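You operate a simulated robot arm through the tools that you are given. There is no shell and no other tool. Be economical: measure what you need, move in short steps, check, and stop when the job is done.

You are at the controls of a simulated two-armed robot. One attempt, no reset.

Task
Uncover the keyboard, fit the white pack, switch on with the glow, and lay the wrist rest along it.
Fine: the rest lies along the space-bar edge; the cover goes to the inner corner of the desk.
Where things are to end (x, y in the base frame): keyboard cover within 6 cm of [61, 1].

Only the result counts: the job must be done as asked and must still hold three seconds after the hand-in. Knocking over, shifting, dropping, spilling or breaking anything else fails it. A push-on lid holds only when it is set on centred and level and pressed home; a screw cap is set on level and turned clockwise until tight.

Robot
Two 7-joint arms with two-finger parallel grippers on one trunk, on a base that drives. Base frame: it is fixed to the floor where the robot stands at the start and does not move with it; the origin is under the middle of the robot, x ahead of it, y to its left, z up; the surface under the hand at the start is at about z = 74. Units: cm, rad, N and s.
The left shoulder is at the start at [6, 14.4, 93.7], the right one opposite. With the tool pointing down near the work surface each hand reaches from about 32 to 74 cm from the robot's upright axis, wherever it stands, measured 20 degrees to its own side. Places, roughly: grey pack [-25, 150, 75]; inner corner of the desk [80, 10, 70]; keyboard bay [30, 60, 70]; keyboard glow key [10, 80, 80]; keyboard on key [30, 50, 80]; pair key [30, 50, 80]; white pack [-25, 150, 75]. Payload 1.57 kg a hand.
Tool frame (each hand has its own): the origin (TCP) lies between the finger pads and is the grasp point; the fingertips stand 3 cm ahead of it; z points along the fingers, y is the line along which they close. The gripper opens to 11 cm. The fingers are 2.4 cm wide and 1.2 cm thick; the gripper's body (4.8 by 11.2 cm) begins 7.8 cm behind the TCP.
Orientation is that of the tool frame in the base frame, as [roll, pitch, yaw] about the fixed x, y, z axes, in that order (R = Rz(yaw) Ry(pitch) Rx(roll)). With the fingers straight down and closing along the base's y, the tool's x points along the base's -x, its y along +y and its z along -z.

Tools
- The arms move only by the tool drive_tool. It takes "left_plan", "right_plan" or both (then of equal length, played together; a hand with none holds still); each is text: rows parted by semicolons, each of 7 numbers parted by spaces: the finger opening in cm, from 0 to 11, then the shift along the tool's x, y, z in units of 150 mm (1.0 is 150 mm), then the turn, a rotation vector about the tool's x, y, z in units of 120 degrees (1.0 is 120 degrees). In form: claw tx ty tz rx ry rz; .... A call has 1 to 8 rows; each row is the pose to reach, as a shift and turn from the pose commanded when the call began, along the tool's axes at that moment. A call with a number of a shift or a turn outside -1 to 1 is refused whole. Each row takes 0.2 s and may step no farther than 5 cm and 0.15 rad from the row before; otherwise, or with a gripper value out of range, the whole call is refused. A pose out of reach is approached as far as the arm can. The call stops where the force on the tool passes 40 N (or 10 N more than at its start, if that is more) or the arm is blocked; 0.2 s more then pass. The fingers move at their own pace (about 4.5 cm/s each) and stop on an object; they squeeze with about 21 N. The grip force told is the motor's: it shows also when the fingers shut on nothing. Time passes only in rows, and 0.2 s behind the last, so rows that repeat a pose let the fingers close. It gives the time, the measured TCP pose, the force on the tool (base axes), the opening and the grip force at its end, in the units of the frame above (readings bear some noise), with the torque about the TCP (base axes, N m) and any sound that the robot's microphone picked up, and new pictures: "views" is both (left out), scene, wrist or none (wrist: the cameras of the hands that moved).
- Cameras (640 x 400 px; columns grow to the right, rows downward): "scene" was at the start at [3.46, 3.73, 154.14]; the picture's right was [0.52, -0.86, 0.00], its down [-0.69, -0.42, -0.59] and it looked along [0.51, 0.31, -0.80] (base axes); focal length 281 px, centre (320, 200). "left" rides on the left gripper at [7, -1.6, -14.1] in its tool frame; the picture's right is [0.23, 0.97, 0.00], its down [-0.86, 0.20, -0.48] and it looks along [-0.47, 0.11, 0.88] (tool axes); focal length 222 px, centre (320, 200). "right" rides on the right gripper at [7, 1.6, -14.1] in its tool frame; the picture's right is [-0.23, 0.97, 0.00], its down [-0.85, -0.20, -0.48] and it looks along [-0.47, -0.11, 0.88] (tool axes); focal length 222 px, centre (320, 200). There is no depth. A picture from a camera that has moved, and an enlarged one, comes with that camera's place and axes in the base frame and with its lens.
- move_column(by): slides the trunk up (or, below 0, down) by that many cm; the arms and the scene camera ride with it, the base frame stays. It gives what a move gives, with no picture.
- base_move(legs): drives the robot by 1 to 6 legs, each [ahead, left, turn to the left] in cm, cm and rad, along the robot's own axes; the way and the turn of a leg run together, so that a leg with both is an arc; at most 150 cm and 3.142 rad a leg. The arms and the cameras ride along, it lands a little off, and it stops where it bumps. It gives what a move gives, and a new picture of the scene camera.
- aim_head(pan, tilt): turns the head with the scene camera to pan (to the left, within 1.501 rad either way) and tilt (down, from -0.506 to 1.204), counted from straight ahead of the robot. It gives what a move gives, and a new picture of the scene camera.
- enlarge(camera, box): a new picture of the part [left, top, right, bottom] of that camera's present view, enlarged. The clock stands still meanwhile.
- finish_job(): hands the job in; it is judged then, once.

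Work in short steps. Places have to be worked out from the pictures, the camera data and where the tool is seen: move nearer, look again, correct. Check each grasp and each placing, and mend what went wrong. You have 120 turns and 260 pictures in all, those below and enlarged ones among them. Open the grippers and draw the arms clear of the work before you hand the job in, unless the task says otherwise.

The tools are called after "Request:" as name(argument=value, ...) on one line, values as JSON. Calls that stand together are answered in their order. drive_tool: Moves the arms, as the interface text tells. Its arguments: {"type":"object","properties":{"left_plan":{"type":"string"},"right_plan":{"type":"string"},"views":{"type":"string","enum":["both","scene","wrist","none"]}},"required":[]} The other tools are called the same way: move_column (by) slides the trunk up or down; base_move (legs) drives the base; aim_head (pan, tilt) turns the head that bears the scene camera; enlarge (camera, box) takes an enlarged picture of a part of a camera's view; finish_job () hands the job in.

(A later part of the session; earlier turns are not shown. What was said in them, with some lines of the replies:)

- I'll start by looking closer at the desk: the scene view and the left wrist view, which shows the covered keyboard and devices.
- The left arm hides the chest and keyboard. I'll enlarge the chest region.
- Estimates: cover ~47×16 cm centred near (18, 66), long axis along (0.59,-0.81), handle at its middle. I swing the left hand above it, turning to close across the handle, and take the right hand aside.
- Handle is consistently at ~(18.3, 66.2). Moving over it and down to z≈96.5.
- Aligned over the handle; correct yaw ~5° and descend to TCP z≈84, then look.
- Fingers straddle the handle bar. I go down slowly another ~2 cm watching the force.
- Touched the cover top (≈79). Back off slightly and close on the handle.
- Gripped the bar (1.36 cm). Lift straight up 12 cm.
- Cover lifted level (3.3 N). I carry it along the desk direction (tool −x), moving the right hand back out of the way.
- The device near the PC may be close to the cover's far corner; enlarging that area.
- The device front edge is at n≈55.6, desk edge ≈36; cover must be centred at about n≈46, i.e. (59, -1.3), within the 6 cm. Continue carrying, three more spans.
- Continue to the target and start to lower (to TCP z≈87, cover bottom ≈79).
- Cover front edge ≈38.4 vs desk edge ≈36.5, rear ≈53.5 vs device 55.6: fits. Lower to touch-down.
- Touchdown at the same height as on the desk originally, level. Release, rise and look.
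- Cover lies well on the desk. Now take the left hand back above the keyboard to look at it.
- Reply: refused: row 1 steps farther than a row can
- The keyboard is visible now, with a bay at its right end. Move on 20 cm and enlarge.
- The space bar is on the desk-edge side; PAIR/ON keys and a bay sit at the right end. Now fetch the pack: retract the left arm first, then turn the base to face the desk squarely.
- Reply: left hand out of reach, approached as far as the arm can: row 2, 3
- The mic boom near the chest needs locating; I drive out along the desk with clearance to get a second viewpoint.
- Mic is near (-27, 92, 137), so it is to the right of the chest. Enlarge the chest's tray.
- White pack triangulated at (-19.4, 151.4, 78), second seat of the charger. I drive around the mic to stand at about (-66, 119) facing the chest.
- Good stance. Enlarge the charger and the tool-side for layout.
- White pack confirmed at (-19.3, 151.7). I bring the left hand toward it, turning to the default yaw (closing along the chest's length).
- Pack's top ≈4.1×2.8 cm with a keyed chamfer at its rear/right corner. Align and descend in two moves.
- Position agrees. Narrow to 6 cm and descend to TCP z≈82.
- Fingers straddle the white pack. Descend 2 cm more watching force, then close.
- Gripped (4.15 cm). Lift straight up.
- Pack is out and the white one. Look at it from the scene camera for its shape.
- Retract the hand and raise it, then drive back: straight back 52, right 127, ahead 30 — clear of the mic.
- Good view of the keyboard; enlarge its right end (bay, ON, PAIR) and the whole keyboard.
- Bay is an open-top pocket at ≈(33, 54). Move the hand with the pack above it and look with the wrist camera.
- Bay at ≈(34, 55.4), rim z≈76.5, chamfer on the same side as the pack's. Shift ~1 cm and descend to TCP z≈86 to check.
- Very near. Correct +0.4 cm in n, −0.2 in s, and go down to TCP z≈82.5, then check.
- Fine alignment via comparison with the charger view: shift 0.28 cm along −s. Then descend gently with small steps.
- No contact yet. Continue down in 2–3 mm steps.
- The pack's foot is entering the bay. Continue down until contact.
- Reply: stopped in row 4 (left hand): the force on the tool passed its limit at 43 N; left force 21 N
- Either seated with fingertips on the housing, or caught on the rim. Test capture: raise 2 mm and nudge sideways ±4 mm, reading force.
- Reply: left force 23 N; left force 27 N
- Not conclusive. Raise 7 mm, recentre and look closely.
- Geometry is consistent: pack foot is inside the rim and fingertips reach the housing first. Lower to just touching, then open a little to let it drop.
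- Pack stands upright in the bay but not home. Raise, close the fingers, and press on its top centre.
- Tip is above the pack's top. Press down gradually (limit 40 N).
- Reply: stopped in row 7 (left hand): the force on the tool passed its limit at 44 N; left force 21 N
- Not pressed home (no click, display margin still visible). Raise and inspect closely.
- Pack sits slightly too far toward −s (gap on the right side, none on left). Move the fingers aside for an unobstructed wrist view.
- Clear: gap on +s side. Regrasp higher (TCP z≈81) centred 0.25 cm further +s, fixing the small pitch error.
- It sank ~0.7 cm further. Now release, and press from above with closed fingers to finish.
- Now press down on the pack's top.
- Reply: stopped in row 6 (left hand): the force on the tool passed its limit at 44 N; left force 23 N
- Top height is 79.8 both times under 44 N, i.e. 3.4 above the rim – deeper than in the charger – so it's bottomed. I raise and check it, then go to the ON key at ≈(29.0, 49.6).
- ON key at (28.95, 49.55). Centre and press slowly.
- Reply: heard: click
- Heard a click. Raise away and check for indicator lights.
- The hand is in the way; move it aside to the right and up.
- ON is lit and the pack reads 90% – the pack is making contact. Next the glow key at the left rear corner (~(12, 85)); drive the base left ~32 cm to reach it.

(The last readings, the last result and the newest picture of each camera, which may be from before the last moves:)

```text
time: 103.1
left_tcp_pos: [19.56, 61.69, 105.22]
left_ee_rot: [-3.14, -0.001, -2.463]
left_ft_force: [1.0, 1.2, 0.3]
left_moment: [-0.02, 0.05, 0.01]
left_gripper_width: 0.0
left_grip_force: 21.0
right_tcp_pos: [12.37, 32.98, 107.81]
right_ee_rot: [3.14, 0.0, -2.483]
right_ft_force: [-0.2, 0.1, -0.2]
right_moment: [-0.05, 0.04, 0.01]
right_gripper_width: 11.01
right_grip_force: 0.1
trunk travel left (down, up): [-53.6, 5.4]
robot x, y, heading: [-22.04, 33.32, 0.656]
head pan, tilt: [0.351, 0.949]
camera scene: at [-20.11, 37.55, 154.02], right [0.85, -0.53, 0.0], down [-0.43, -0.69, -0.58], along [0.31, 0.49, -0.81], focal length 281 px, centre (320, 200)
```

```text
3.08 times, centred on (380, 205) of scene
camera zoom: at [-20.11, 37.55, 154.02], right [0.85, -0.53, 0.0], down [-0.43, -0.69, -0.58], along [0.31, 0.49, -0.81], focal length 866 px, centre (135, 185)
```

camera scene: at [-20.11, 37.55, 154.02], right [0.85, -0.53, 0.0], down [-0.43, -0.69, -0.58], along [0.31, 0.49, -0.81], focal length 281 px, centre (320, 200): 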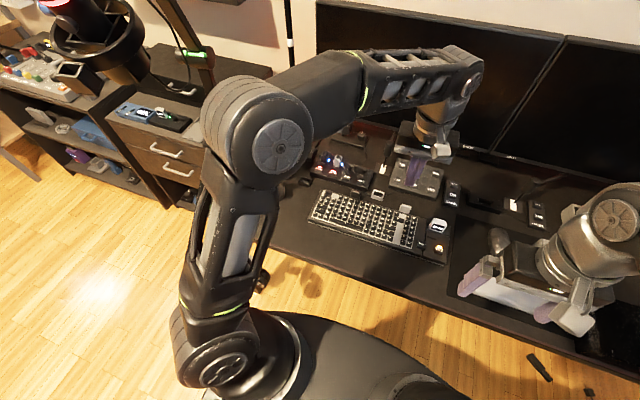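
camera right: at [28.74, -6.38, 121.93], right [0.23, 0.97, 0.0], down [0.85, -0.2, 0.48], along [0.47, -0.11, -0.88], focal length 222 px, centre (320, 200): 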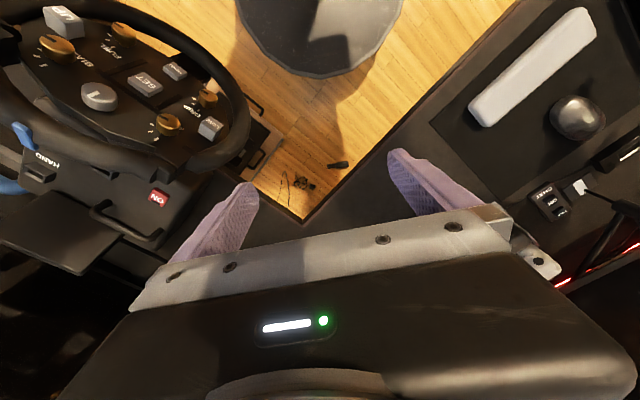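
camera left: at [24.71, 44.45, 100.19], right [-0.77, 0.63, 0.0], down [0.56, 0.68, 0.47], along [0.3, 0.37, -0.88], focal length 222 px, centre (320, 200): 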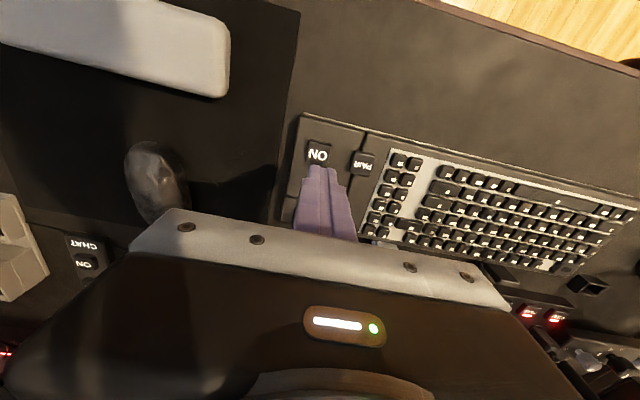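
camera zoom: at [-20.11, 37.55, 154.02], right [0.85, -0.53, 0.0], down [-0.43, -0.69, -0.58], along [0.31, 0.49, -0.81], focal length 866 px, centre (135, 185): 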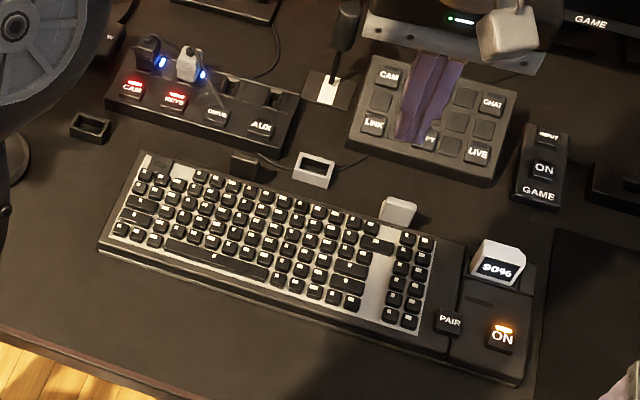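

Glow key at ≈(12.6, 85). Move the hand there and look with the wrist camera.

Request:
drive_tool(left_plan="0 -0.1 0.25 0 0 0 0; 0 -0.2 0.5 0 0 0 0; 0 -0.3 0.76 0 0 0 0", views="none")

Request:
drive_tool(left_plan="0 -0.1 0.25 0.1 0 0 0.005; 0 -0.2 0.5 0.3 0 0 0.01; 0 -0.25 0.75 0.5 0 0 0.012; 0 -0.25 0.75 0.7 0 0 0.012; 0 -0.25 0.75 0.7 0 0 0.012", views="wrist")

Request:
enlarge(camera="left", box=[220, 70, 420, 195])

```text
time: 103.9
left_tcp_pos: [15.89, 73.35, 105.31]
left_ee_rot: [-3.14, -0.003, -2.463]
left_ft_force: [-1.2, -0.7, -0.6]
left_moment: [-0.02, -0.01, -0.02]
left_gripper_width: 0.0
left_grip_force: 21.3
right_tcp_pos: [12.17, 32.92, 107.9]
right_ee_rot: [3.141, 0.001, -2.484]
right_ft_force: [-0.4, 0.1, -0.4]
right_moment: [-0.02, 0.0, 0.02]
right_gripper_width: 11.0
right_grip_force: 0.1
trunk travel left (down, up): [-53.6, 5.4]
robot x, y, heading: [-22.1, 33.31, 0.658]
head pan, tilt: [0.351, 0.949]
```

```text
refused: row 2 steps farther than a row can; nothing moved
```

```text
3.20 times, centred on (320, 132) of left
camera zoom: at [11.51, 67.72, 119.46], right [-0.79, 0.62, 0.0], down [0.54, 0.69, 0.48], along [0.29, 0.38, -0.88], focal length 711 px, centre (320, 416)
```

zoom: 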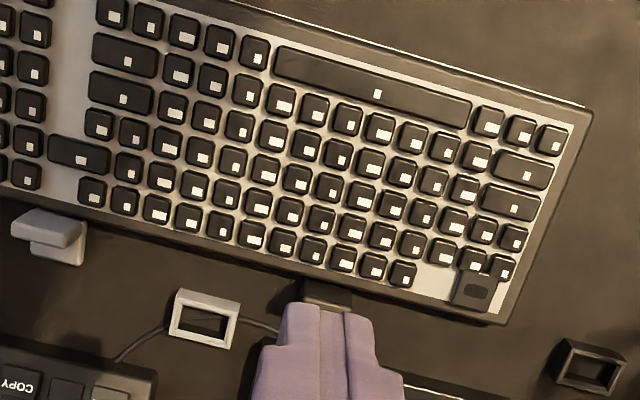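

Glow key confirmed at (12.4, 84.7). Approach above it.

Request:
drive_tool(left_plan="0 -0.08 0.18 0.2 0 0 0.003; 0 -0.16 0.36 0.4 0 0 0.006; 0 -0.24 0.54 0.6 0 0 0.009; 0 -0.32 0.733 0.8 0 0 0.012; 0 -0.32 0.733 0.95 0 0 0.012; 0 -0.32 0.733 0.95 0 0 0.012", views="wrist")

Request:
enlarge(camera="left", box=[220, 70, 420, 195])

```text
time: 105.3
left_tcp_pos: [12.97, 85.17, 91.21]
left_ee_rot: [-3.141, -0.001, -2.485]
left_ft_force: [-0.1, -0.1, 0.2]
left_moment: [0.01, -0.01, 0.0]
left_gripper_width: 0.0
left_grip_force: 20.8
right_tcp_pos: [12.31, 32.86, 107.85]
right_ee_rot: [-3.141, 0.002, -2.484]
right_ft_force: [-0.3, 0.4, 0.1]
right_moment: [0.03, -0.01, 0.01]
right_gripper_width: 11.03
right_grip_force: 0.0
trunk travel left (down, up): [-53.6, 5.4]
robot x, y, heading: [-21.95, 33.35, 0.656]
head pan, tilt: [0.351, 0.949]
camera left: at [8.44, 79.52, 105.32], right [-0.77, 0.63, 0.0], down [0.56, 0.68, 0.48], along [0.3, 0.37, -0.88], focal length 222 px, centre (320, 200)
```

left: 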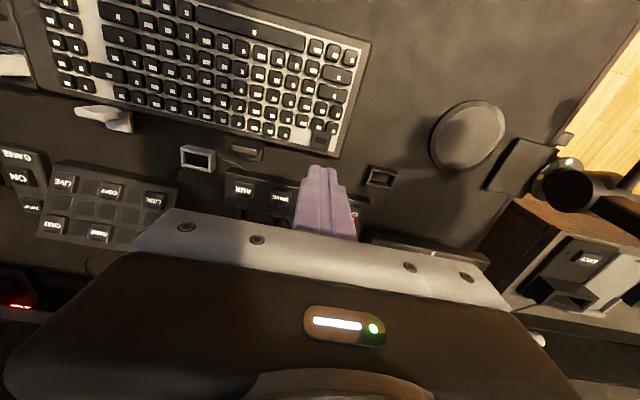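

```text
3.20 times, centred on (320, 132) of left
camera zoom: at [8.44, 79.52, 105.32], right [-0.77, 0.63, 0.0], down [0.56, 0.68, 0.48], along [0.3, 0.37, -0.88], focal length 711 px, centre (320, 416)
```

zoom: 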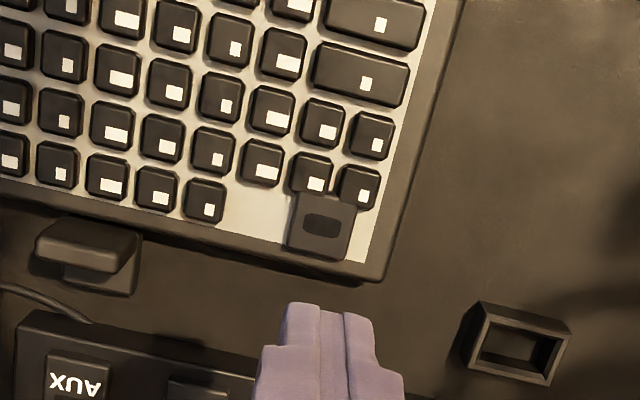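

Well aligned. Descend and press slowly until click.

Request:
drive_tool(left_plan="0 0.015 0 0.3 0 0 0; 0 0.015 0 0.6 0 0 0; 0 0.015 0 0.66 0 0 0; 0 0.015 0 0.69 0 0 0; 0 0.015 0 0.71 0 0 0; 0 0.015 0 0.73 0 0 0", views="none")

```text
time: 106.7
left_tcp_pos: [12.46, 84.69, 80.09]
left_ee_rot: [-3.14, 0.0, -2.488]
left_ft_force: [-3.1, -0.8, 9.3]
left_moment: [-0.05, 0.12, -0.02]
left_gripper_width: 0.0
left_grip_force: 21.3
right_tcp_pos: [12.23, 32.82, 107.91]
right_ee_rot: [-3.141, 0.003, -2.482]
right_ft_force: [0.3, -0.7, -0.4]
right_moment: [0.02, -0.03, -0.02]
right_gripper_width: 10.99
right_grip_force: 0.0
trunk travel left (down, up): [-53.6, 5.4]
robot x, y, heading: [-21.76, 33.29, 0.661]
head pan, tilt: [0.351, 0.949]
```

Contact 9 N, no click yet; press further a few mm.

Request:
drive_tool(left_plan="0 0 0 0.015 0 0 0; 0 0 0 0.03 0 0 0; 0 0 0 0.045 0 0 0", views="none")

```text
time: 107.3
left_tcp_pos: [12.6, 84.84, 80.22]
left_ee_rot: [-3.139, 0.006, -2.485]
left_ft_force: [-6.4, -4.4, 21.6]
left_moment: [-0.26, 0.43, -0.07]
left_gripper_width: 0.0
left_grip_force: 21.2
right_tcp_pos: [12.14, 32.71, 107.94]
right_ee_rot: [3.141, 0.001, -2.482]
right_ft_force: [-0.1, -0.7, 0.2]
right_moment: [-0.02, -0.01, 0.01]
right_gripper_width: 10.99
right_grip_force: 0.0
trunk travel left (down, up): [-53.6, 5.4]
robot x, y, heading: [-21.83, 33.52, 0.663]
head pan, tilt: [0.351, 0.949]
stopped in row 3 (left hand): the force on the tool passed its limit at 44 N (the readings are from after the stop); the commanded pose is now the measured one
```

The torque shows contact ~1.2 cm to the −n side: the fingertip rests on the neighbouring keys. Raise, shift 0.75 cm +n, press again.

Request:
drive_tool(left_plan="0 0 0 -0.06 0 0.003 0; 0 -0.05 0 -0.06 0 0.003 0; 0 -0.05 0 -0.02 0 0.003 0; 0 -0.05 0 0 0 0.003 0; 0 -0.05 0 0.02 0 0.003 0; 0 -0.05 0 0.035 0 0.003 0; 0 -0.05 0 0.05 0 0.003 0", views="none")

```text
time: 108.9
left_tcp_pos: [13.29, 85.38, 79.44]
left_ee_rot: [-3.141, 0.0, -2.487]
left_ft_force: [0.2, 1.4, 16.9]
left_moment: [-0.03, 0.06, -0.07]
left_gripper_width: 0.0
left_grip_force: 21.2
right_tcp_pos: [12.29, 32.72, 107.96]
right_ee_rot: [-3.141, 0.001, -2.484]
right_ft_force: [0.3, -0.3, -0.3]
right_moment: [-0.02, -0.02, 0.01]
right_gripper_width: 10.98
right_grip_force: 0.0
trunk travel left (down, up): [-53.6, 5.4]
robot x, y, heading: [-21.83, 33.37, 0.661]
head pan, tilt: [0.351, 0.949]
heard: click
```

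Click heard. Raise and check the glow.

Request:
drive_tool(left_plan="0 0 0 -0.15 0 0 0; 0 0 0 -0.4 0 0 0; 0 0 -0.2 -0.7 0 0 0; 0 0 -0.45 -0.9 0 0 0; 0 0 -0.45 -0.9 0 0 0", views="both")

Request:
enlarge(camera="scene", box=[300, 140, 460, 270])

```text
refused: row 3 steps farther than a row can; nothing moved
```

```text
3.08 times, centred on (380, 205) of scene
camera zoom: at [-20.37, 37.32, 154.05], right [0.85, -0.53, 0.0], down [-0.43, -0.69, -0.58], along [0.31, 0.49, -0.81], focal length 866 px, centre (135, 185)
```

zoom: 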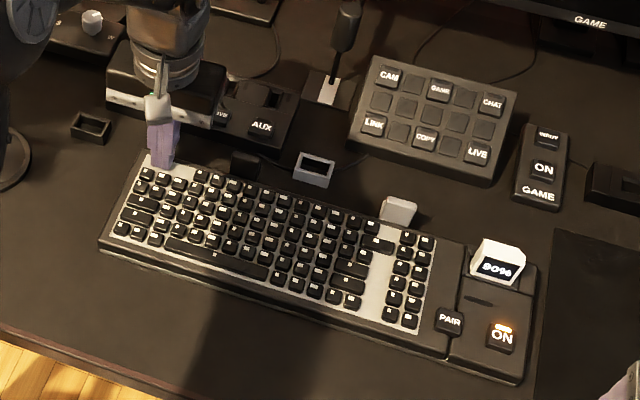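

Request:
drive_tool(left_plan="0 0 0 -0.15 0 0 0; 0 0 0 -0.4 0 0 0; 0 0 0 -0.7 0 0 0; 0 0 -0.25 -0.85 0 0 0; 0 0 -0.45 -0.9 0 0 0", views="wrist")

Request:
enlarge(camera="scene", box=[300, 140, 460, 270])

```text
time: 110.1
left_tcp_pos: [17.35, 80.13, 92.7]
left_ee_rot: [-3.141, -0.004, -2.485]
left_ft_force: [-0.1, -0.6, -0.3]
left_moment: [-0.01, -0.02, 0.01]
left_gripper_width: 0.0
left_grip_force: 21.2
right_tcp_pos: [12.33, 32.81, 107.88]
right_ee_rot: [3.141, -0.002, -2.482]
right_ft_force: [-1.2, 0.5, -0.2]
right_moment: [0.0, 0.03, 0.02]
right_gripper_width: 11.01
right_grip_force: 0.1
trunk travel left (down, up): [-53.6, 5.4]
robot x, y, heading: [-21.78, 33.18, 0.66]
head pan, tilt: [0.351, 0.949]
camera left: at [12.93, 74.5, 106.82], right [-0.77, 0.63, 0.0], down [0.56, 0.68, 0.48], along [0.3, 0.37, -0.88], focal length 222 px, centre (320, 200)
```

left: 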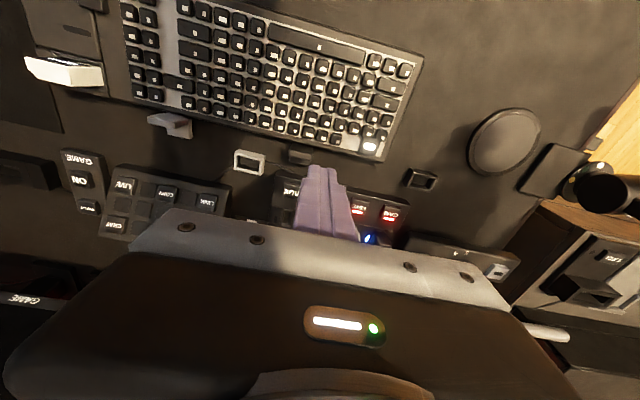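

```text
3.08 times, centred on (380, 205) of scene
camera zoom: at [-20.26, 37.42, 154.02], right [0.85, -0.53, 0.0], down [-0.43, -0.69, -0.58], along [0.31, 0.49, -0.81], focal length 866 px, centre (135, 185)
```

zoom: 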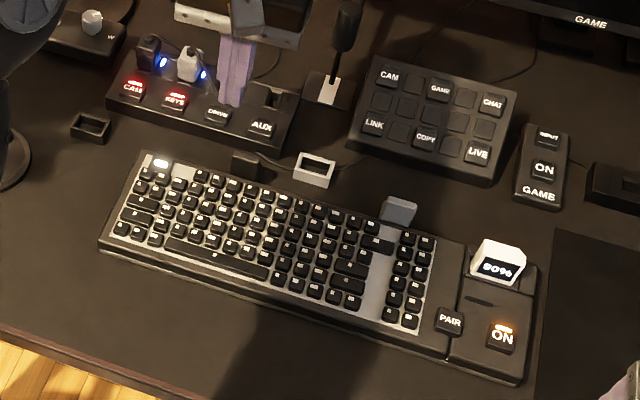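

Glow key is lit and keyboard is on. Next the wrist rest (≈20×5 cm, at s≈-1.4, n≈47.5); keyboard front edge n=50.5, centre s=-40.5. Raise/retract, drive back to the start pose, heading 0.

Request:
drive_tool(left_plan="0 0 0 -0.3 0 0 0; 0 0.2 0 -0.5 0 0 0; 0 0.4 0 -0.7 0 0 0; 0 0.6 0 -0.9 0 0 0; 0 0.9 0 -0.95 0 0 0", views="none")

Request:
base_move(legs=[[-3, -39.5, 0], [0, 0, -0.66]])

```text
time: 111.3
left_tcp_pos: [6.39, 72.01, 106.94]
left_ee_rot: [-3.137, 0.0, -2.483]
left_ft_force: [-0.4, -0.5, -0.3]
left_moment: [0.0, -0.04, -0.03]
left_gripper_width: 0.0
left_grip_force: 20.6
right_tcp_pos: [12.24, 32.88, 107.82]
right_ee_rot: [-3.141, 0.001, -2.483]
right_ft_force: [-0.1, -0.1, -0.5]
right_moment: [-0.01, -0.01, 0.06]
right_gripper_width: 11.01
right_grip_force: 0.2
trunk travel left (down, up): [-53.6, 5.4]
robot x, y, heading: [-21.97, 33.29, 0.658]
head pan, tilt: [0.351, 0.949]
```

```text
time: 115.5
left_tcp_pos: [46.01, 13.86, 106.9]
left_ee_rot: [-3.139, -0.005, -3.132]
left_ft_force: [-0.4, -0.7, -0.1]
left_moment: [-0.01, 0.02, -0.01]
left_gripper_width: 0.0
left_grip_force: 20.9
right_tcp_pos: [26.9, -20.81, 107.87]
right_ee_rot: [-3.141, 0.002, -3.128]
right_ft_force: [-0.1, -0.5, -0.1]
right_moment: [-0.03, -0.01, 0.02]
right_gripper_width: 11.01
right_grip_force: 0.1
trunk travel left (down, up): [-53.6, 5.4]
robot x, y, heading: [-0.07, -0.14, 0.016]
head pan, tilt: [0.351, 0.949]
camera scene: at [3.85, 2.38, 154.03], right [0.36, -0.93, 0.0], down [-0.76, -0.29, -0.58], along [0.54, 0.21, -0.81], focal length 281 px, centre (320, 200)
```

scene: 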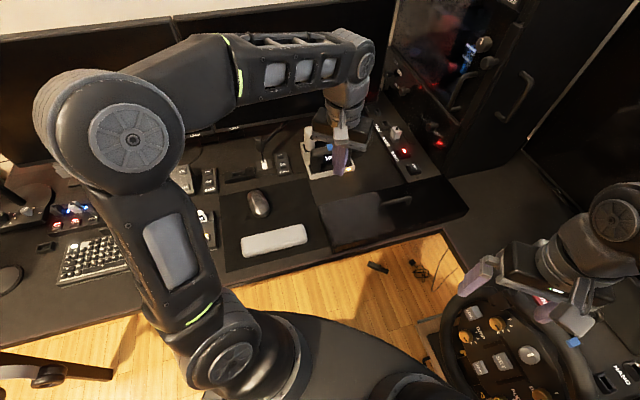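

Rotate the hand to close across the rest and go above it.

Request:
drive_tool(left_plan="2 0.09 0.15 0 0 0 0.063; 4 0.18 0.3 0 0 0 0.126; 6 0.26 0.45 0 0 0 0.189; 8 0.35 0.6 0 0 0 0.252; 10 0.44 0.75 0 0 0 0.315; 10 0.52 0.9 0.1 0 0 0.378; 10 0.6 1.0 0.3 0 0 0.442; 10 0.6 1.0 0.4 0 0 0.442", views="wrist")

Request:
enlarge(camera="scene", box=[200, 150, 480, 290])

```text
time: 117.3
left_tcp_pos: [36.91, 28.78, 100.71]
left_ee_rot: [-3.136, -0.001, 2.226]
left_ft_force: [0.1, 0.6, 0.1]
left_moment: [0.01, 0.01, -0.01]
left_gripper_width: 10.0
left_grip_force: 0.1
right_tcp_pos: [27.07, -20.93, 107.84]
right_ee_rot: [3.141, -0.001, -3.127]
right_ft_force: [0.1, -0.5, -0.4]
right_moment: [0.02, 0.0, 0.03]
right_gripper_width: 10.99
right_grip_force: 0.0
trunk travel left (down, up): [-53.6, 5.4]
robot x, y, heading: [-0.26, -0.09, 0.018]
head pan, tilt: [0.351, 0.949]
camera left: at [31.48, 33.23, 114.89], right [0.63, 0.77, 0.0], down [0.68, -0.56, 0.48], along [0.37, -0.3, -0.88], focal length 222 px, centre (320, 200)
```

left: 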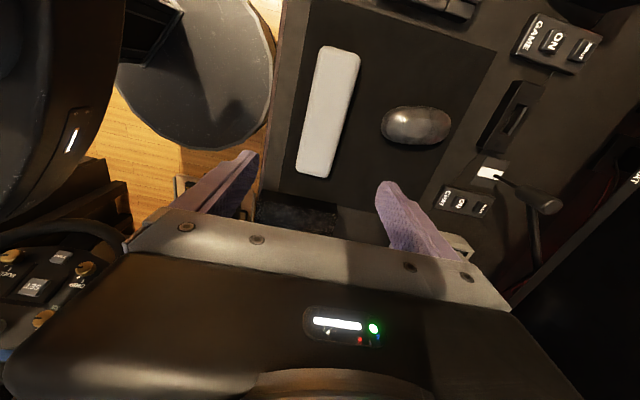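

```text
2.29 times, centred on (340, 220) of scene
camera zoom: at [3.88, 2.39, 154.03], right [0.36, -0.93, 0.0], down [-0.76, -0.29, -0.58], along [0.54, 0.21, -0.81], focal length 643 px, centre (274, 154)
```

zoom: 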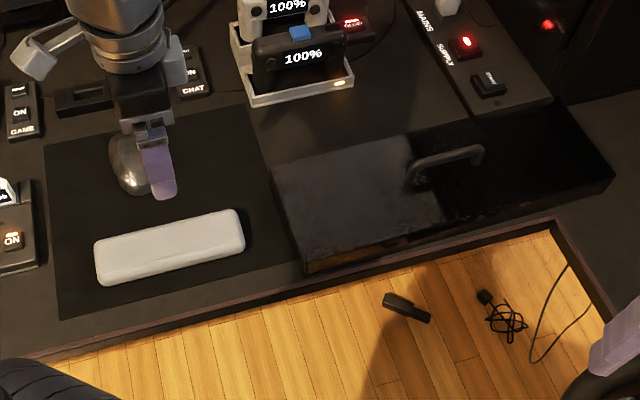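

Rest centre ≈(36.4, 30.7), axis 127°. Descend over it.

Request:
drive_tool(left_plan="10 0.06 0.02 0.25 0 0 0; 10 0.12 0.045 0.5 0 0 0; 10 0.12 0.045 0.75 0 0 0; 10 0.12 0.045 1.0 0 0 0; 10 0.12 0.045 1.0 0 0 0", views="wrist")

Request:
enlarge(camera="scene", box=[200, 180, 340, 280])

```text
time: 118.5
left_tcp_pos: [36.18, 30.8, 85.75]
left_ee_rot: [-3.14, -0.001, 2.224]
left_ft_force: [0.0, 0.2, 0.3]
left_moment: [0.0, 0.0, 0.01]
left_gripper_width: 9.98
left_grip_force: 0.1
right_tcp_pos: [26.99, -20.84, 107.92]
right_ee_rot: [-3.14, 0.001, -3.126]
right_ft_force: [0.1, -0.2, 0.0]
right_moment: [0.03, 0.05, 0.03]
right_gripper_width: 11.02
right_grip_force: 0.1
trunk travel left (down, up): [-53.6, 5.4]
robot x, y, heading: [-0.38, -0.04, 0.018]
head pan, tilt: [0.351, 0.949]
camera left: at [30.8, 35.28, 99.78], right [0.63, 0.77, 0.0], down [0.68, -0.56, 0.48], along [0.37, -0.3, -0.88], focal length 222 px, centre (320, 200)
```

left: 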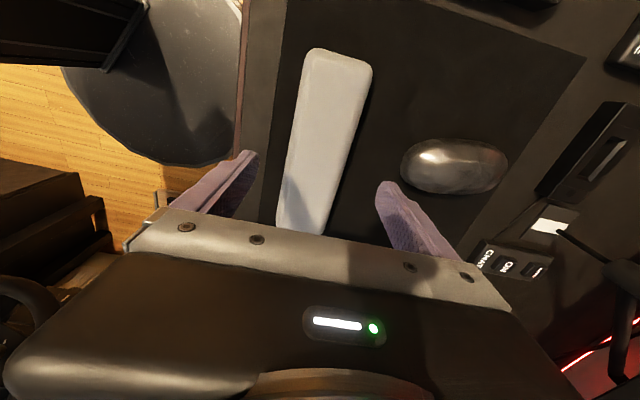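

```text
4.00 times, centred on (270, 230) of scene
camera zoom: at [3.81, 2.38, 154.03], right [0.36, -0.93, 0.0], down [-0.76, -0.29, -0.58], along [0.54, 0.21, -0.81], focal length 1125 px, centre (520, 80)
```

zoom: 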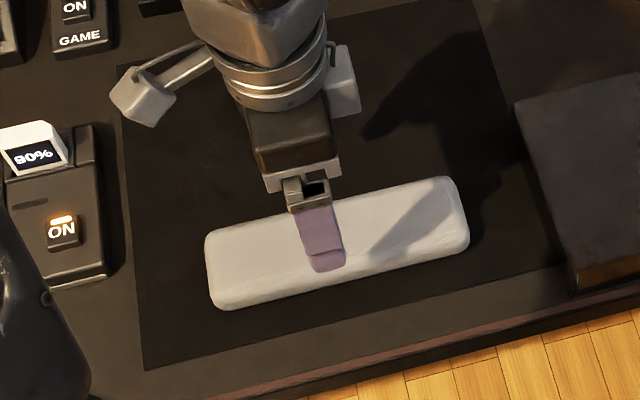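

Centred. Descend to TCP z≈77.7 and close.

Request:
drive_tool(left_plan="9.5 0 0 0.25 0 0 0; 9 0 0 0.45 0 0 0; 9 0 0 0.51 0 0 0; 9 0 0 0.54 0 0 0; 9 0 0 0.54 0 0 0", views="none")

Request:
drive_tool(left_plan="7 0 0 0 0 0 0; 5 0 0 0 0 0 0; 3 0 0 0 0 0 0; 1 0 0 0 0 0 0; 0 0 0 0 0 0 0; 0 0 0 0 0 0 0", views="wrist")

```text
time: 119.7
left_tcp_pos: [36.34, 30.73, 77.85]
left_ee_rot: [-3.138, -0.002, 2.228]
left_ft_force: [0.1, -0.4, -0.2]
left_moment: [0.02, -0.01, 0.03]
left_gripper_width: 9.0
left_grip_force: 0.0
right_tcp_pos: [27.11, -20.92, 107.86]
right_ee_rot: [3.141, 0.0, -3.129]
right_ft_force: [-0.4, -0.5, 0.0]
right_moment: [-0.01, 0.0, 0.01]
right_gripper_width: 11.0
right_grip_force: 0.1
trunk travel left (down, up): [-53.6, 5.4]
robot x, y, heading: [-0.34, -0.0, 0.011]
head pan, tilt: [0.351, 0.949]
```

```text
time: 121.1
left_tcp_pos: [36.26, 30.8, 77.73]
left_ee_rot: [-3.139, -0.003, 2.225]
left_ft_force: [-0.6, -2.4, -0.6]
left_moment: [0.03, 0.01, -0.04]
left_gripper_width: 6.48
left_grip_force: 21.1
right_tcp_pos: [27.04, -20.83, 107.87]
right_ee_rot: [3.141, -0.001, -3.126]
right_ft_force: [0.2, 0.2, -0.3]
right_moment: [0.02, 0.01, -0.01]
right_gripper_width: 10.98
right_grip_force: 0.0
trunk travel left (down, up): [-53.6, 5.4]
robot x, y, heading: [-0.26, -0.39, 0.013]
head pan, tilt: [0.351, 0.949]
camera left: at [30.93, 35.15, 91.87], right [0.63, 0.77, 0.0], down [0.68, -0.56, 0.48], along [0.37, -0.3, -0.88], focal length 222 px, centre (320, 200)
```

left: 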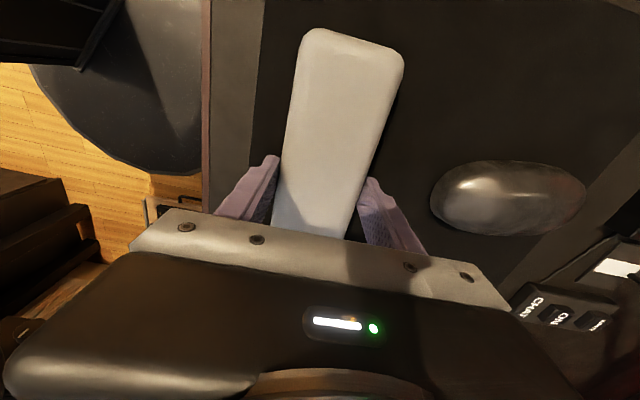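

Gripped (6.5 cm wide). Lift 5 cm and carry along −s to in front of the keyboard (leaving finger room).

Request:
drive_tool(left_plan="0 0 0 -0.1 0 0 0; 0 0 0 -0.25 0 0 0; 0 0.1 -0.04 -0.33 0 0 0; 0 0.35 -0.1 -0.33 0 0 0; 0 0.6 -0.127 -0.33 0 0 0; 0 0.9 -0.127 -0.33 0 0 0", views="none")

Request:
drive_tool(left_plan="0 0.25 0 0 0 0 0; 0 0.5 0 0 0 0 0; 0 0.75 0 0 0 0 0; 0 0.93 0 0 0 0 0", views="none")

Request:
drive_tool(left_plan="0 0.25 0 0 0 0 0; 0 0.5 0 0 0 0 0; 0 0.75 0 0 0 0 0; 0 0.92 0 0 0 0 0; 0 0.92 0 0 0 0 0", views="both")

```text
time: 122.5
left_tcp_pos: [26.57, 40.41, 82.6]
left_ee_rot: [-3.138, 0.001, 2.225]
left_ft_force: [0.1, -0.5, -3.0]
left_moment: [0.0, 0.0, 0.0]
left_gripper_width: 6.47
left_grip_force: 21.0
right_tcp_pos: [26.92, -20.89, 107.97]
right_ee_rot: [-3.141, 0.001, -3.126]
right_ft_force: [0.6, 0.0, 1.2]
right_moment: [0.0, -0.02, 0.0]
right_gripper_width: 11.01
right_grip_force: 0.1
trunk travel left (down, up): [-53.6, 5.4]
robot x, y, heading: [0.11, 0.08, 0.017]
head pan, tilt: [0.351, 0.949]
```

```text
time: 123.5
left_tcp_pos: [18.02, 51.25, 82.93]
left_ee_rot: [-3.138, -0.001, 2.225]
left_ft_force: [-0.1, -0.4, -2.8]
left_moment: [-0.01, 0.03, -0.01]
left_gripper_width: 6.46
left_grip_force: 20.7
right_tcp_pos: [27.11, -20.79, 107.85]
right_ee_rot: [-3.142, 0.0, -3.127]
right_ft_force: [0.0, 1.4, 0.8]
right_moment: [0.0, -0.02, 0.01]
right_gripper_width: 11.0
right_grip_force: 0.1
trunk travel left (down, up): [-53.6, 5.4]
robot x, y, heading: [-0.32, 0.07, 0.015]
head pan, tilt: [0.351, 0.949]
```

```text
time: 124.7
left_tcp_pos: [9.53, 62.35, 82.69]
left_ee_rot: [-3.137, -0.001, 2.225]
left_ft_force: [-0.2, -0.8, -2.2]
left_moment: [0.04, 0.0, -0.01]
left_gripper_width: 6.45
left_grip_force: 20.6
right_tcp_pos: [26.97, -20.96, 107.9]
right_ee_rot: [3.141, -0.001, -3.125]
right_ft_force: [0.2, -1.1, 0.2]
right_moment: [0.0, 0.02, 0.02]
right_gripper_width: 11.01
right_grip_force: 0.0
trunk travel left (down, up): [-53.6, 5.4]
robot x, y, heading: [-0.12, -0.04, 0.013]
head pan, tilt: [0.351, 0.949]
camera scene: at [3.85, 2.41, 154.02], right [0.36, -0.93, 0.0], down [-0.76, -0.29, -0.58], along [0.54, 0.21, -0.81], focal length 281 px, centre (320, 200)
camera left: at [4.15, 66.76, 96.85], right [0.63, 0.77, 0.0], down [0.68, -0.56, 0.48], along [0.37, -0.3, -0.88], focal length 222 px, centre (320, 200)
```

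scene: 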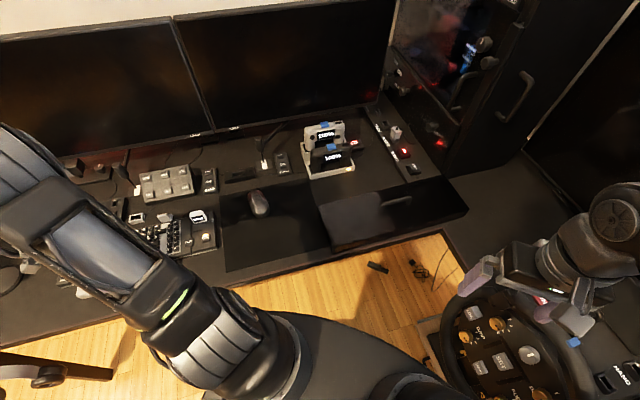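
left: 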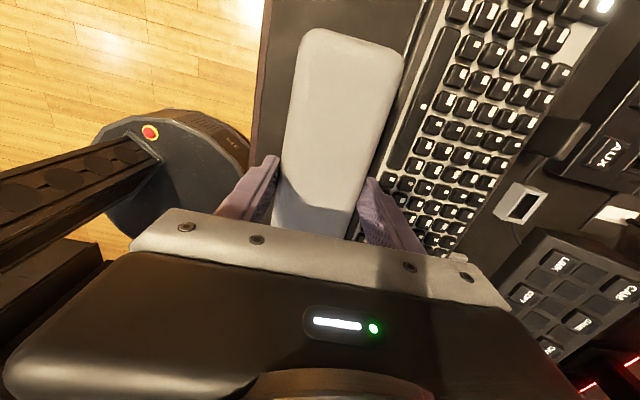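

Keyboard edge is just right of the rest. Shift 0.3 cm away and lower to the desk.

Request:
drive_tool(left_plan="0 0 -0.02 0.15 0 0 0; 0 0 -0.02 0.25 0 0 0; 0 0 -0.02 0.31 0 0 0; 0 0 -0.02 0.335 0 0 0; 0 0 -0.02 0.345 0 0 0; 0 0 -0.02 0.345 0 0 0", views="wrist")

```text
time: 126.1
left_tcp_pos: [9.34, 62.03, 77.51]
left_ee_rot: [-3.139, 0.0, 2.225]
left_ft_force: [-0.8, 1.0, -2.6]
left_moment: [0.03, 0.03, 0.01]
left_gripper_width: 6.46
left_grip_force: 21.0
right_tcp_pos: [27.0, -20.85, 108.01]
right_ee_rot: [3.141, 0.0, -3.128]
right_ft_force: [0.4, -0.4, 1.0]
right_moment: [-0.01, -0.02, -0.02]
right_gripper_width: 11.01
right_grip_force: 0.1
trunk travel left (down, up): [-53.6, 5.4]
robot x, y, heading: [0.07, -0.1, 0.015]
head pan, tilt: [0.351, 0.949]
camera left: at [3.81, 66.48, 91.64], right [0.63, 0.77, 0.0], down [0.68, -0.56, 0.48], along [0.37, -0.3, -0.88], focal length 222 px, centre (320, 200)
```

left: 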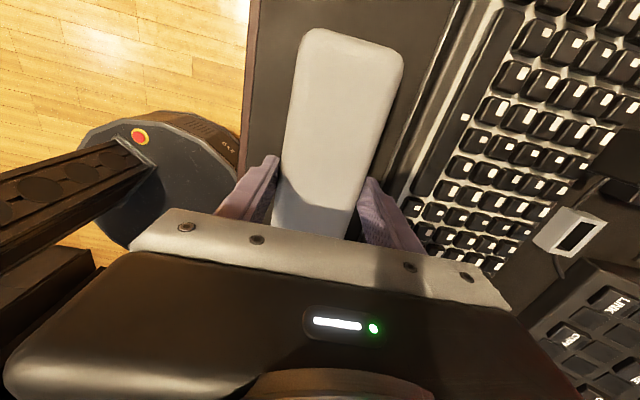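

Request:
drive_tool(left_plan="0 0 0 0.01 0 0 0; 0 0 0 0.02 0 0 0; 0 0 0 0.03 0 0 0; 0 0 0 0.03 0 0 0", views="none")

```text
time: 127.1
left_tcp_pos: [9.33, 62.07, 77.33]
left_ee_rot: [-3.141, -0.005, 2.226]
left_ft_force: [0.9, 0.7, 24.8]
left_moment: [-0.39, -0.05, -0.05]
left_gripper_width: 6.47
left_grip_force: 20.7
right_tcp_pos: [26.98, -21.01, 107.95]
right_ee_rot: [3.139, 0.0, -3.127]
right_ft_force: [0.1, -0.6, 0.3]
right_moment: [0.0, 0.0, -0.03]
right_gripper_width: 10.97
right_grip_force: 0.2
trunk travel left (down, up): [-53.6, 5.4]
robot x, y, heading: [0.01, 0.09, 0.016]
head pan, tilt: [0.351, 0.949]
```

Touchdown. Release with small opening, rise clear, close the fingers, and look.

Request:
drive_tool(left_plan="6.8 0 0 -0.02 0 0 0; 7.2 0 0 -0.02 0 0 0; 7.3 0 0 -0.03 0 0 0; 7.3 0 0 -0.15 0 0 0; 7.3 0 0 -0.35 0 0 0; 4 0 0 -0.55 0 0 0; 0 0 0 -0.6 0 0 0; 0 0 0 -0.6 0 0 0", views="wrist")

```text
time: 128.9
left_tcp_pos: [9.38, 62.06, 86.16]
left_ee_rot: [-3.137, -0.002, 2.226]
left_ft_force: [-0.2, -0.2, 0.1]
left_moment: [-0.01, 0.02, 0.0]
left_gripper_width: 0.49
left_grip_force: 0.0
right_tcp_pos: [26.91, -20.92, 107.93]
right_ee_rot: [-3.141, 0.001, -3.127]
right_ft_force: [-0.5, 0.5, -0.2]
right_moment: [0.02, 0.04, -0.03]
right_gripper_width: 10.98
right_grip_force: 0.1
trunk travel left (down, up): [-53.6, 5.4]
robot x, y, heading: [-0.24, 0.12, 0.011]
head pan, tilt: [0.351, 0.949]
camera left: at [3.99, 66.67, 100.31], right [0.63, 0.77, 0.0], down [0.68, -0.56, 0.48], along [0.37, -0.3, -0.88], focal length 222 px, centre (320, 200)
```

left: 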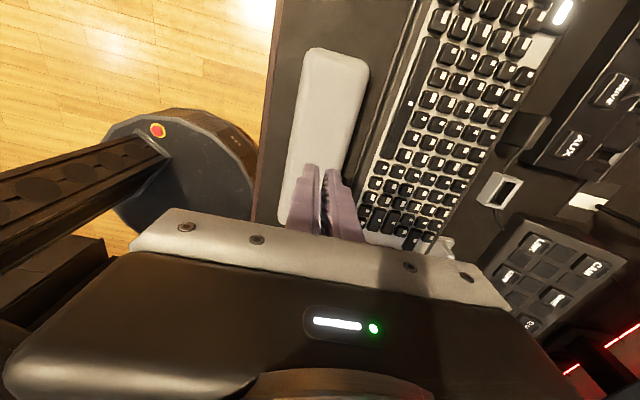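

Request:
enlarge(camera="left", box=[260, 0, 480, 200])

```text
2.00 times, centred on (370, 100) of left
camera zoom: at [3.99, 66.67, 100.31], right [0.63, 0.77, 0.0], down [0.68, -0.56, 0.48], along [0.37, -0.3, -0.88], focal length 444 px, centre (220, 400)
```

zoom: 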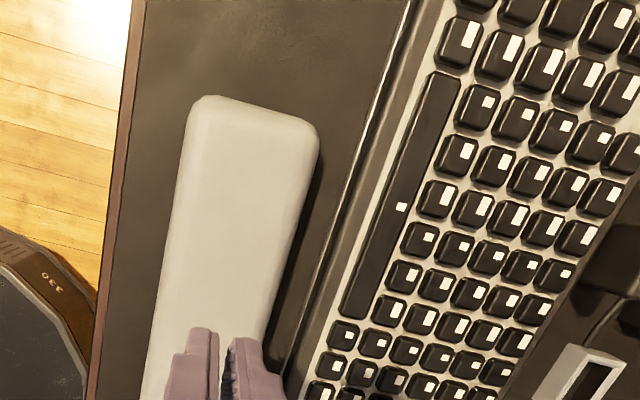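

Gap ≈1.7 cm, nearly parallel. Go to the desk-edge side with closed fingers to nudge the rest ~1.2 cm toward the keyboard.

Request:
drive_tool(left_plan="0 0 -0.18 0 0 0 0; 0 0 -0.36 0 0 0 0; 0 0 -0.36 0.25 0 0 0; 0 0 -0.36 0.45 0 0 0; 0 0 -0.36 0.535 0 0 0; 0 0 -0.36 0.535 0 0 0", views="wrist")

```text
time: 130.3
left_tcp_pos: [4.9, 58.63, 78.07]
left_ee_rot: [-3.138, -0.002, 2.227]
left_ft_force: [0.2, 0.0, -0.6]
left_moment: [0.01, -0.01, 0.0]
left_gripper_width: 0.0
left_grip_force: 21.4
right_tcp_pos: [27.06, -20.93, 107.86]
right_ee_rot: [-3.141, 0.0, -3.128]
right_ft_force: [0.1, 0.6, 0.3]
right_moment: [0.01, 0.04, 0.01]
right_gripper_width: 11.03
right_grip_force: 0.0
trunk travel left (down, up): [-53.6, 5.4]
robot x, y, heading: [-0.52, 0.27, 0.012]
head pan, tilt: [0.351, 0.949]
camera left: at [-0.53, 63.15, 92.32], right [0.63, 0.77, 0.0], down [0.68, -0.56, 0.48], along [0.37, -0.3, -0.88], focal length 222 px, centre (320, 200)
```

left: 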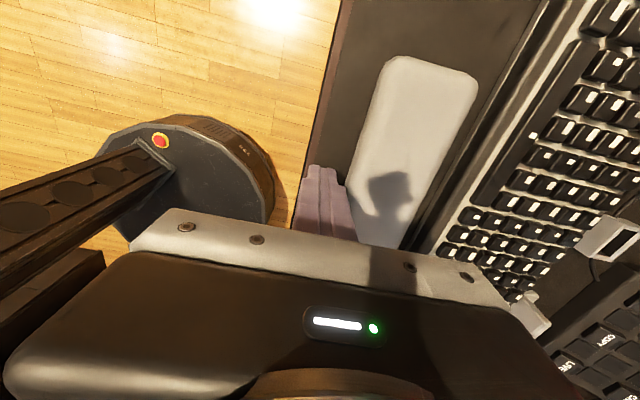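

Request:
drive_tool(left_plan="0 0 0.05 0 0 0 0; 0 0 0.08 0 0 0 0; 0 0 0.11 0 0 0 0; 0 0 0.14 0 0 0 0; 0 0 0.14 0 0 0 0", views="wrist")

Request:
enlarge(camera="left", box=[300, 20, 540, 240])

```text
time: 131.5
left_tcp_pos: [6.66, 59.86, 78.26]
left_ee_rot: [-3.14, -0.002, 2.227]
left_ft_force: [-3.2, -1.8, 1.9]
left_moment: [-0.01, 0.04, -0.01]
left_gripper_width: 0.0
left_grip_force: 21.7
right_tcp_pos: [26.97, -21.02, 107.83]
right_ee_rot: [3.14, 0.002, -3.126]
right_ft_force: [-0.4, -0.5, 0.1]
right_moment: [0.0, 0.04, -0.05]
right_gripper_width: 10.98
right_grip_force: 0.0
trunk travel left (down, up): [-53.6, 5.4]
robot x, y, heading: [-0.11, -0.02, 0.012]
head pan, tilt: [0.351, 0.949]
camera left: at [1.21, 64.35, 92.26], right [0.63, 0.77, 0.0], down [0.68, -0.56, 0.48], along [0.37, -0.3, -0.88], focal length 222 px, centre (320, 200)
```

left: 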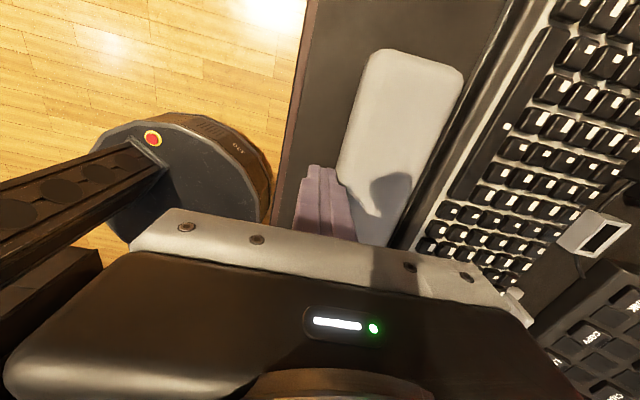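

```text
1.82 times, centred on (420, 130) of left
camera zoom: at [1.21, 64.35, 92.26], right [0.63, 0.77, 0.0], down [0.68, -0.56, 0.48], along [0.37, -0.3, -0.88], focal length 404 px, centre (138, 327)
```

zoom: 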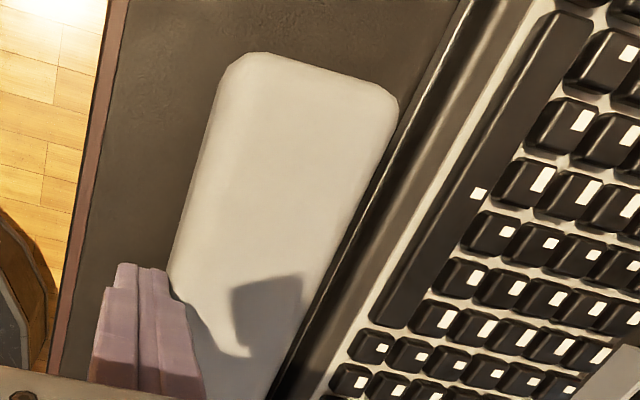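

Gap is ~0.5 cm near, ~1 cm at the far end. Nudge the far end slightly to square it.

Request:
drive_tool(left_plan="0 0 -0.06 0 0 0 0; 0 0.25 -0.06 0 0 0 0; 0 0.42 -0.06 0 0 0 0; 0 0.42 -0.02 0 0 0 0; 0 0.42 0.01 0 0 0 0; 0 0.42 0.03 0 0 0 0; 0 0.42 0.03 0 0 0 0", views="none")

Request:
drive_tool(left_plan="0 0 -0.1 0 0 0 0; 0 0 -0.1 -0.2 0 0 0; 0 0 -0.1 -0.5 0 0 0; 0 0 -0.1 -0.8 0 0 0; 0 0 0 -1.0 0 0 0; 0 0 0 -1.0 0 0 0", views="wrist")

Request:
enlarge(camera="left", box=[250, 0, 530, 220])

```text
time: 133.1
left_tcp_pos: [3.12, 65.33, 78.24]
left_ee_rot: [-3.14, 0.0, 2.227]
left_ft_force: [-2.8, -1.6, 3.0]
left_moment: [-0.06, 0.0, -0.06]
left_gripper_width: 0.0
left_grip_force: 20.6
right_tcp_pos: [27.0, -21.03, 107.83]
right_ee_rot: [3.141, 0.0, -3.129]
right_ft_force: [0.0, -0.8, 0.2]
right_moment: [0.01, -0.01, 0.0]
right_gripper_width: 11.0
right_grip_force: 0.0
trunk travel left (down, up): [-53.6, 5.4]
robot x, y, heading: [-0.17, -0.13, 0.013]
head pan, tilt: [0.351, 0.949]
```

```text
time: 134.5
left_tcp_pos: [3.25, 65.36, 92.87]
left_ee_rot: [-3.137, -0.002, 2.227]
left_ft_force: [0.0, -0.6, -0.3]
left_moment: [-0.02, 0.04, 0.04]
left_gripper_width: 0.01
left_grip_force: 21.3
right_tcp_pos: [27.07, -20.86, 107.87]
right_ee_rot: [-3.141, 0.0, -3.128]
right_ft_force: [0.0, -0.8, 1.0]
right_moment: [-0.03, 0.0, -0.01]
right_gripper_width: 11.01
right_grip_force: 0.0
trunk travel left (down, up): [-53.6, 5.4]
robot x, y, heading: [-0.19, -0.13, 0.01]
head pan, tilt: [0.351, 0.949]
camera left: at [-2.27, 69.81, 107.06], right [0.63, 0.77, 0.0], down [0.68, -0.56, 0.48], along [0.37, -0.3, -0.88], focal length 222 px, centre (320, 200)
```

left: 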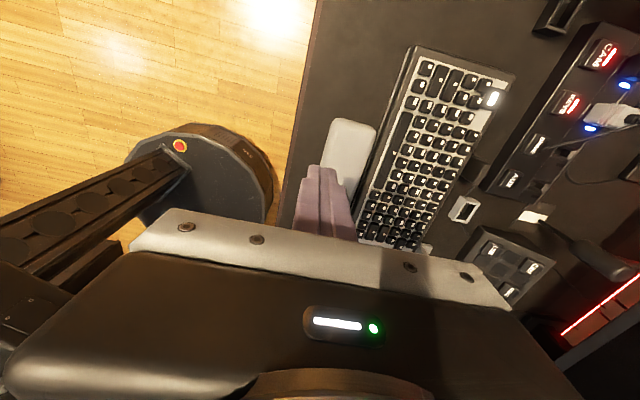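

```text
1.82 times, centred on (390, 110) of left
camera zoom: at [-2.27, 69.81, 107.06], right [0.63, 0.77, 0.0], down [0.68, -0.56, 0.48], along [0.37, -0.3, -0.88], focal length 404 px, centre (193, 364)
```

zoom: 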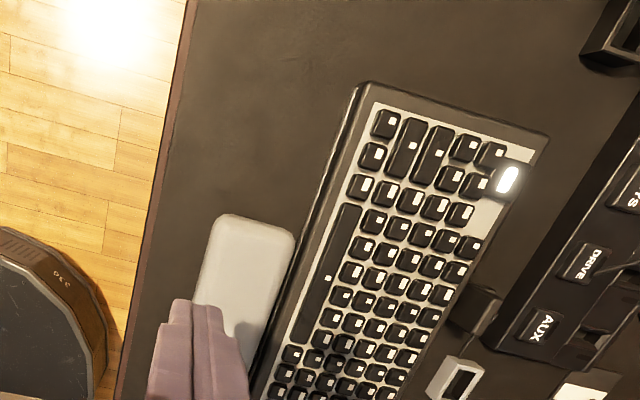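

Rest now lies along the space-bar edge. Draw the arm clear and verify the whole scene.

Request:
drive_tool(left_plan="0 0 0 -0.3 0 0 0; 0 0 0 -0.6 0 0 0; 0 0 0 -0.9 0 0 0; 0 -0.25 0 -1 0 0 0; 0 -0.5 0 -1 0 0 0; 0 -0.75 0 -1 0 0 0; 0 -1 0 -1 0 0 0", views="none")

Request:
drive_tool(left_plan="2 -0.25 0 0 0 0 0; 4 -0.5 0 0 0 0 0; 6 -0.75 0 0 0 0 0; 8 -1 0 0 0 0 0; 8 -1 0 0 0 0 0", views="wrist")

Request:
aim_head(pan=0.9, tilt=0.95)

```text
time: 136.1
left_tcp_pos: [12.31, 53.05, 108.1]
left_ee_rot: [-3.138, -0.004, 2.226]
left_ft_force: [0.2, 0.3, -0.1]
left_moment: [0.01, 0.0, 0.01]
left_gripper_width: 0.01
left_grip_force: 20.7
right_tcp_pos: [26.98, -20.82, 107.83]
right_ee_rot: [-3.141, 0.001, -3.129]
right_ft_force: [0.2, -1.0, 0.3]
right_moment: [-0.01, -0.02, 0.01]
right_gripper_width: 11.02
right_grip_force: 0.0
trunk travel left (down, up): [-53.6, 5.4]
robot x, y, heading: [0.01, -0.22, 0.011]
head pan, tilt: [0.351, 0.949]
```

```text
time: 137.3
left_tcp_pos: [21.86, 41.4, 108.12]
left_ee_rot: [-3.138, 0.0, 2.227]
left_ft_force: [-0.1, -0.1, 0.5]
left_moment: [0.0, -0.04, -0.02]
left_gripper_width: 7.97
left_grip_force: 0.0
right_tcp_pos: [27.01, -20.9, 107.82]
right_ee_rot: [-3.141, 0.0, -3.127]
right_ft_force: [0.4, -0.2, -0.5]
right_moment: [0.01, -0.02, 0.0]
right_gripper_width: 11.01
right_grip_force: 0.0
trunk travel left (down, up): [-53.6, 5.4]
robot x, y, heading: [-0.21, 0.15, 0.015]
head pan, tilt: [0.351, 0.949]
camera left: at [16.44, 45.83, 122.27], right [0.63, 0.77, 0.0], down [0.68, -0.56, 0.48], along [0.37, -0.3, -0.88], focal length 222 px, centre (320, 200)
```

left: 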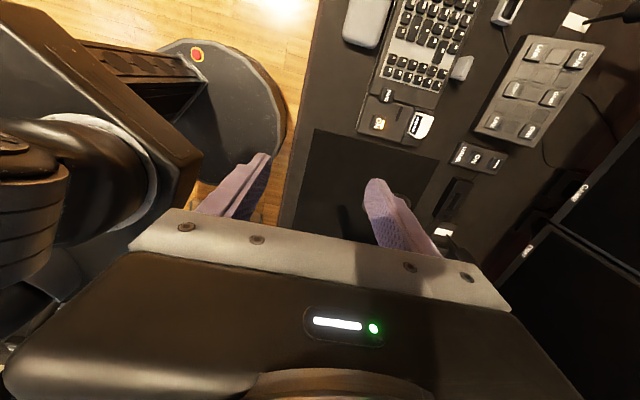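

```text
time: 138.3
left_tcp_pos: [21.87, 41.41, 108.32]
left_ee_rot: [-3.138, -0.002, 2.225]
left_ft_force: [0.9, -0.3, -0.7]
left_moment: [-0.05, -0.04, -0.01]
left_gripper_width: 8.01
left_grip_force: 0.1
right_tcp_pos: [27.04, -20.94, 108.0]
right_ee_rot: [-3.141, 0.001, -3.128]
right_ft_force: [0.8, 0.4, -0.4]
right_moment: [0.03, -0.02, -0.04]
right_gripper_width: 10.98
right_grip_force: 0.1
trunk travel left (down, up): [-53.6, 5.4]
robot x, y, heading: [0.06, -0.43, 0.016]
head pan, tilt: [0.901, 0.949]
camera scene: at [1.49, 5.56, 154.03], right [0.79, -0.61, 0.0], down [-0.5, -0.64, -0.58], along [0.36, 0.46, -0.81], focal length 281 px, centre (320, 200)
```

scene: 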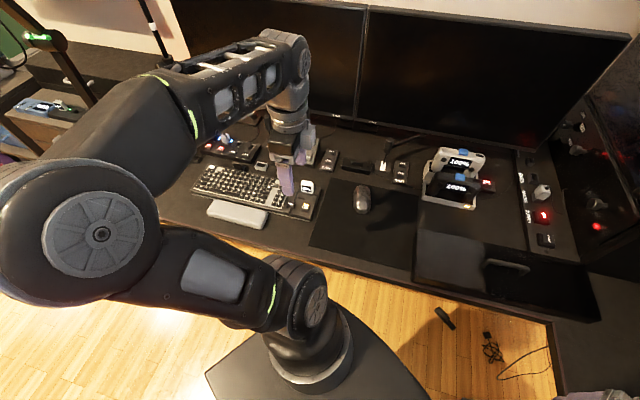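

Request:
enlarge(camera="scene", box=[170, 130, 350, 242])

Request:
enlarge(camera="scene", box=[300, 130, 620, 330])

```text
3.56 times, centred on (260, 186) of scene
camera zoom: at [1.49, 5.56, 154.03], right [0.79, -0.61, 0.0], down [-0.5, -0.64, -0.58], along [0.36, 0.46, -0.81], focal length 1000 px, centre (533, 250)
```

zoom: 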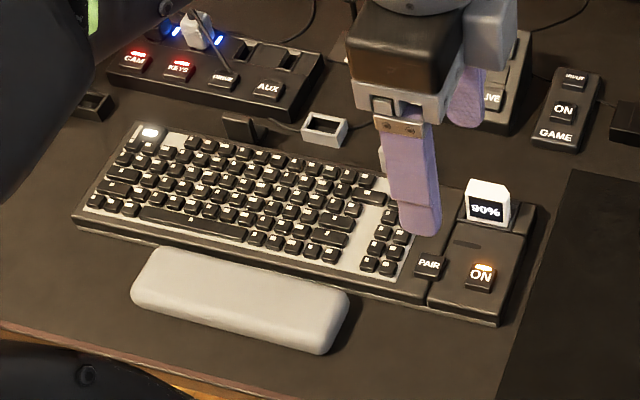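

```text
2.00 times, centred on (460, 230) of scene
camera zoom: at [1.49, 5.56, 154.03], right [0.79, -0.61, 0.0], down [-0.5, -0.64, -0.58], along [0.36, 0.46, -0.81], focal length 563 px, centre (40, 140)
```

zoom: 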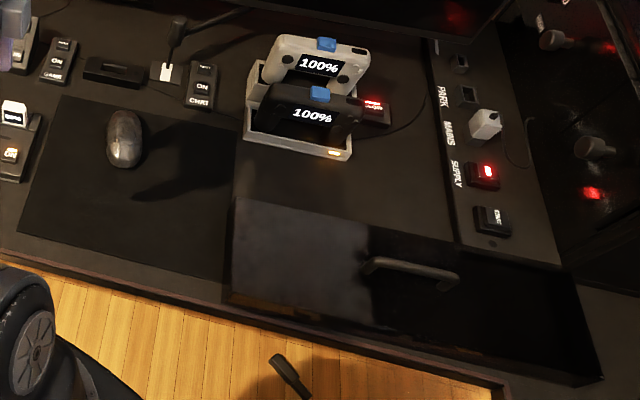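

Keyboard on with the glow lit, the white pack seated and powering it, the rest along the space-bar edge, the cover flat near (59, -1), and the hands open and clear. I hand in.

Request:
finish_job()

```text
The job is handed in.
```

I've handed the job in:
- **Cover:** it lies flat at the inner corner of the desk, about 3 cm from the target spot.
- **White pack:** it is in the keyboard bay and powering it (it last read 90%). I heard no click when pressing it in, so I'm going by the ON light and its depth.
- **Power and glow:** the ON key and the glow key are both lit.
- **Wrist rest:** it lies along the space-bar edge with a small gap of about half a centimetre, centred about 2.5 cm left of the keyboard's middle.
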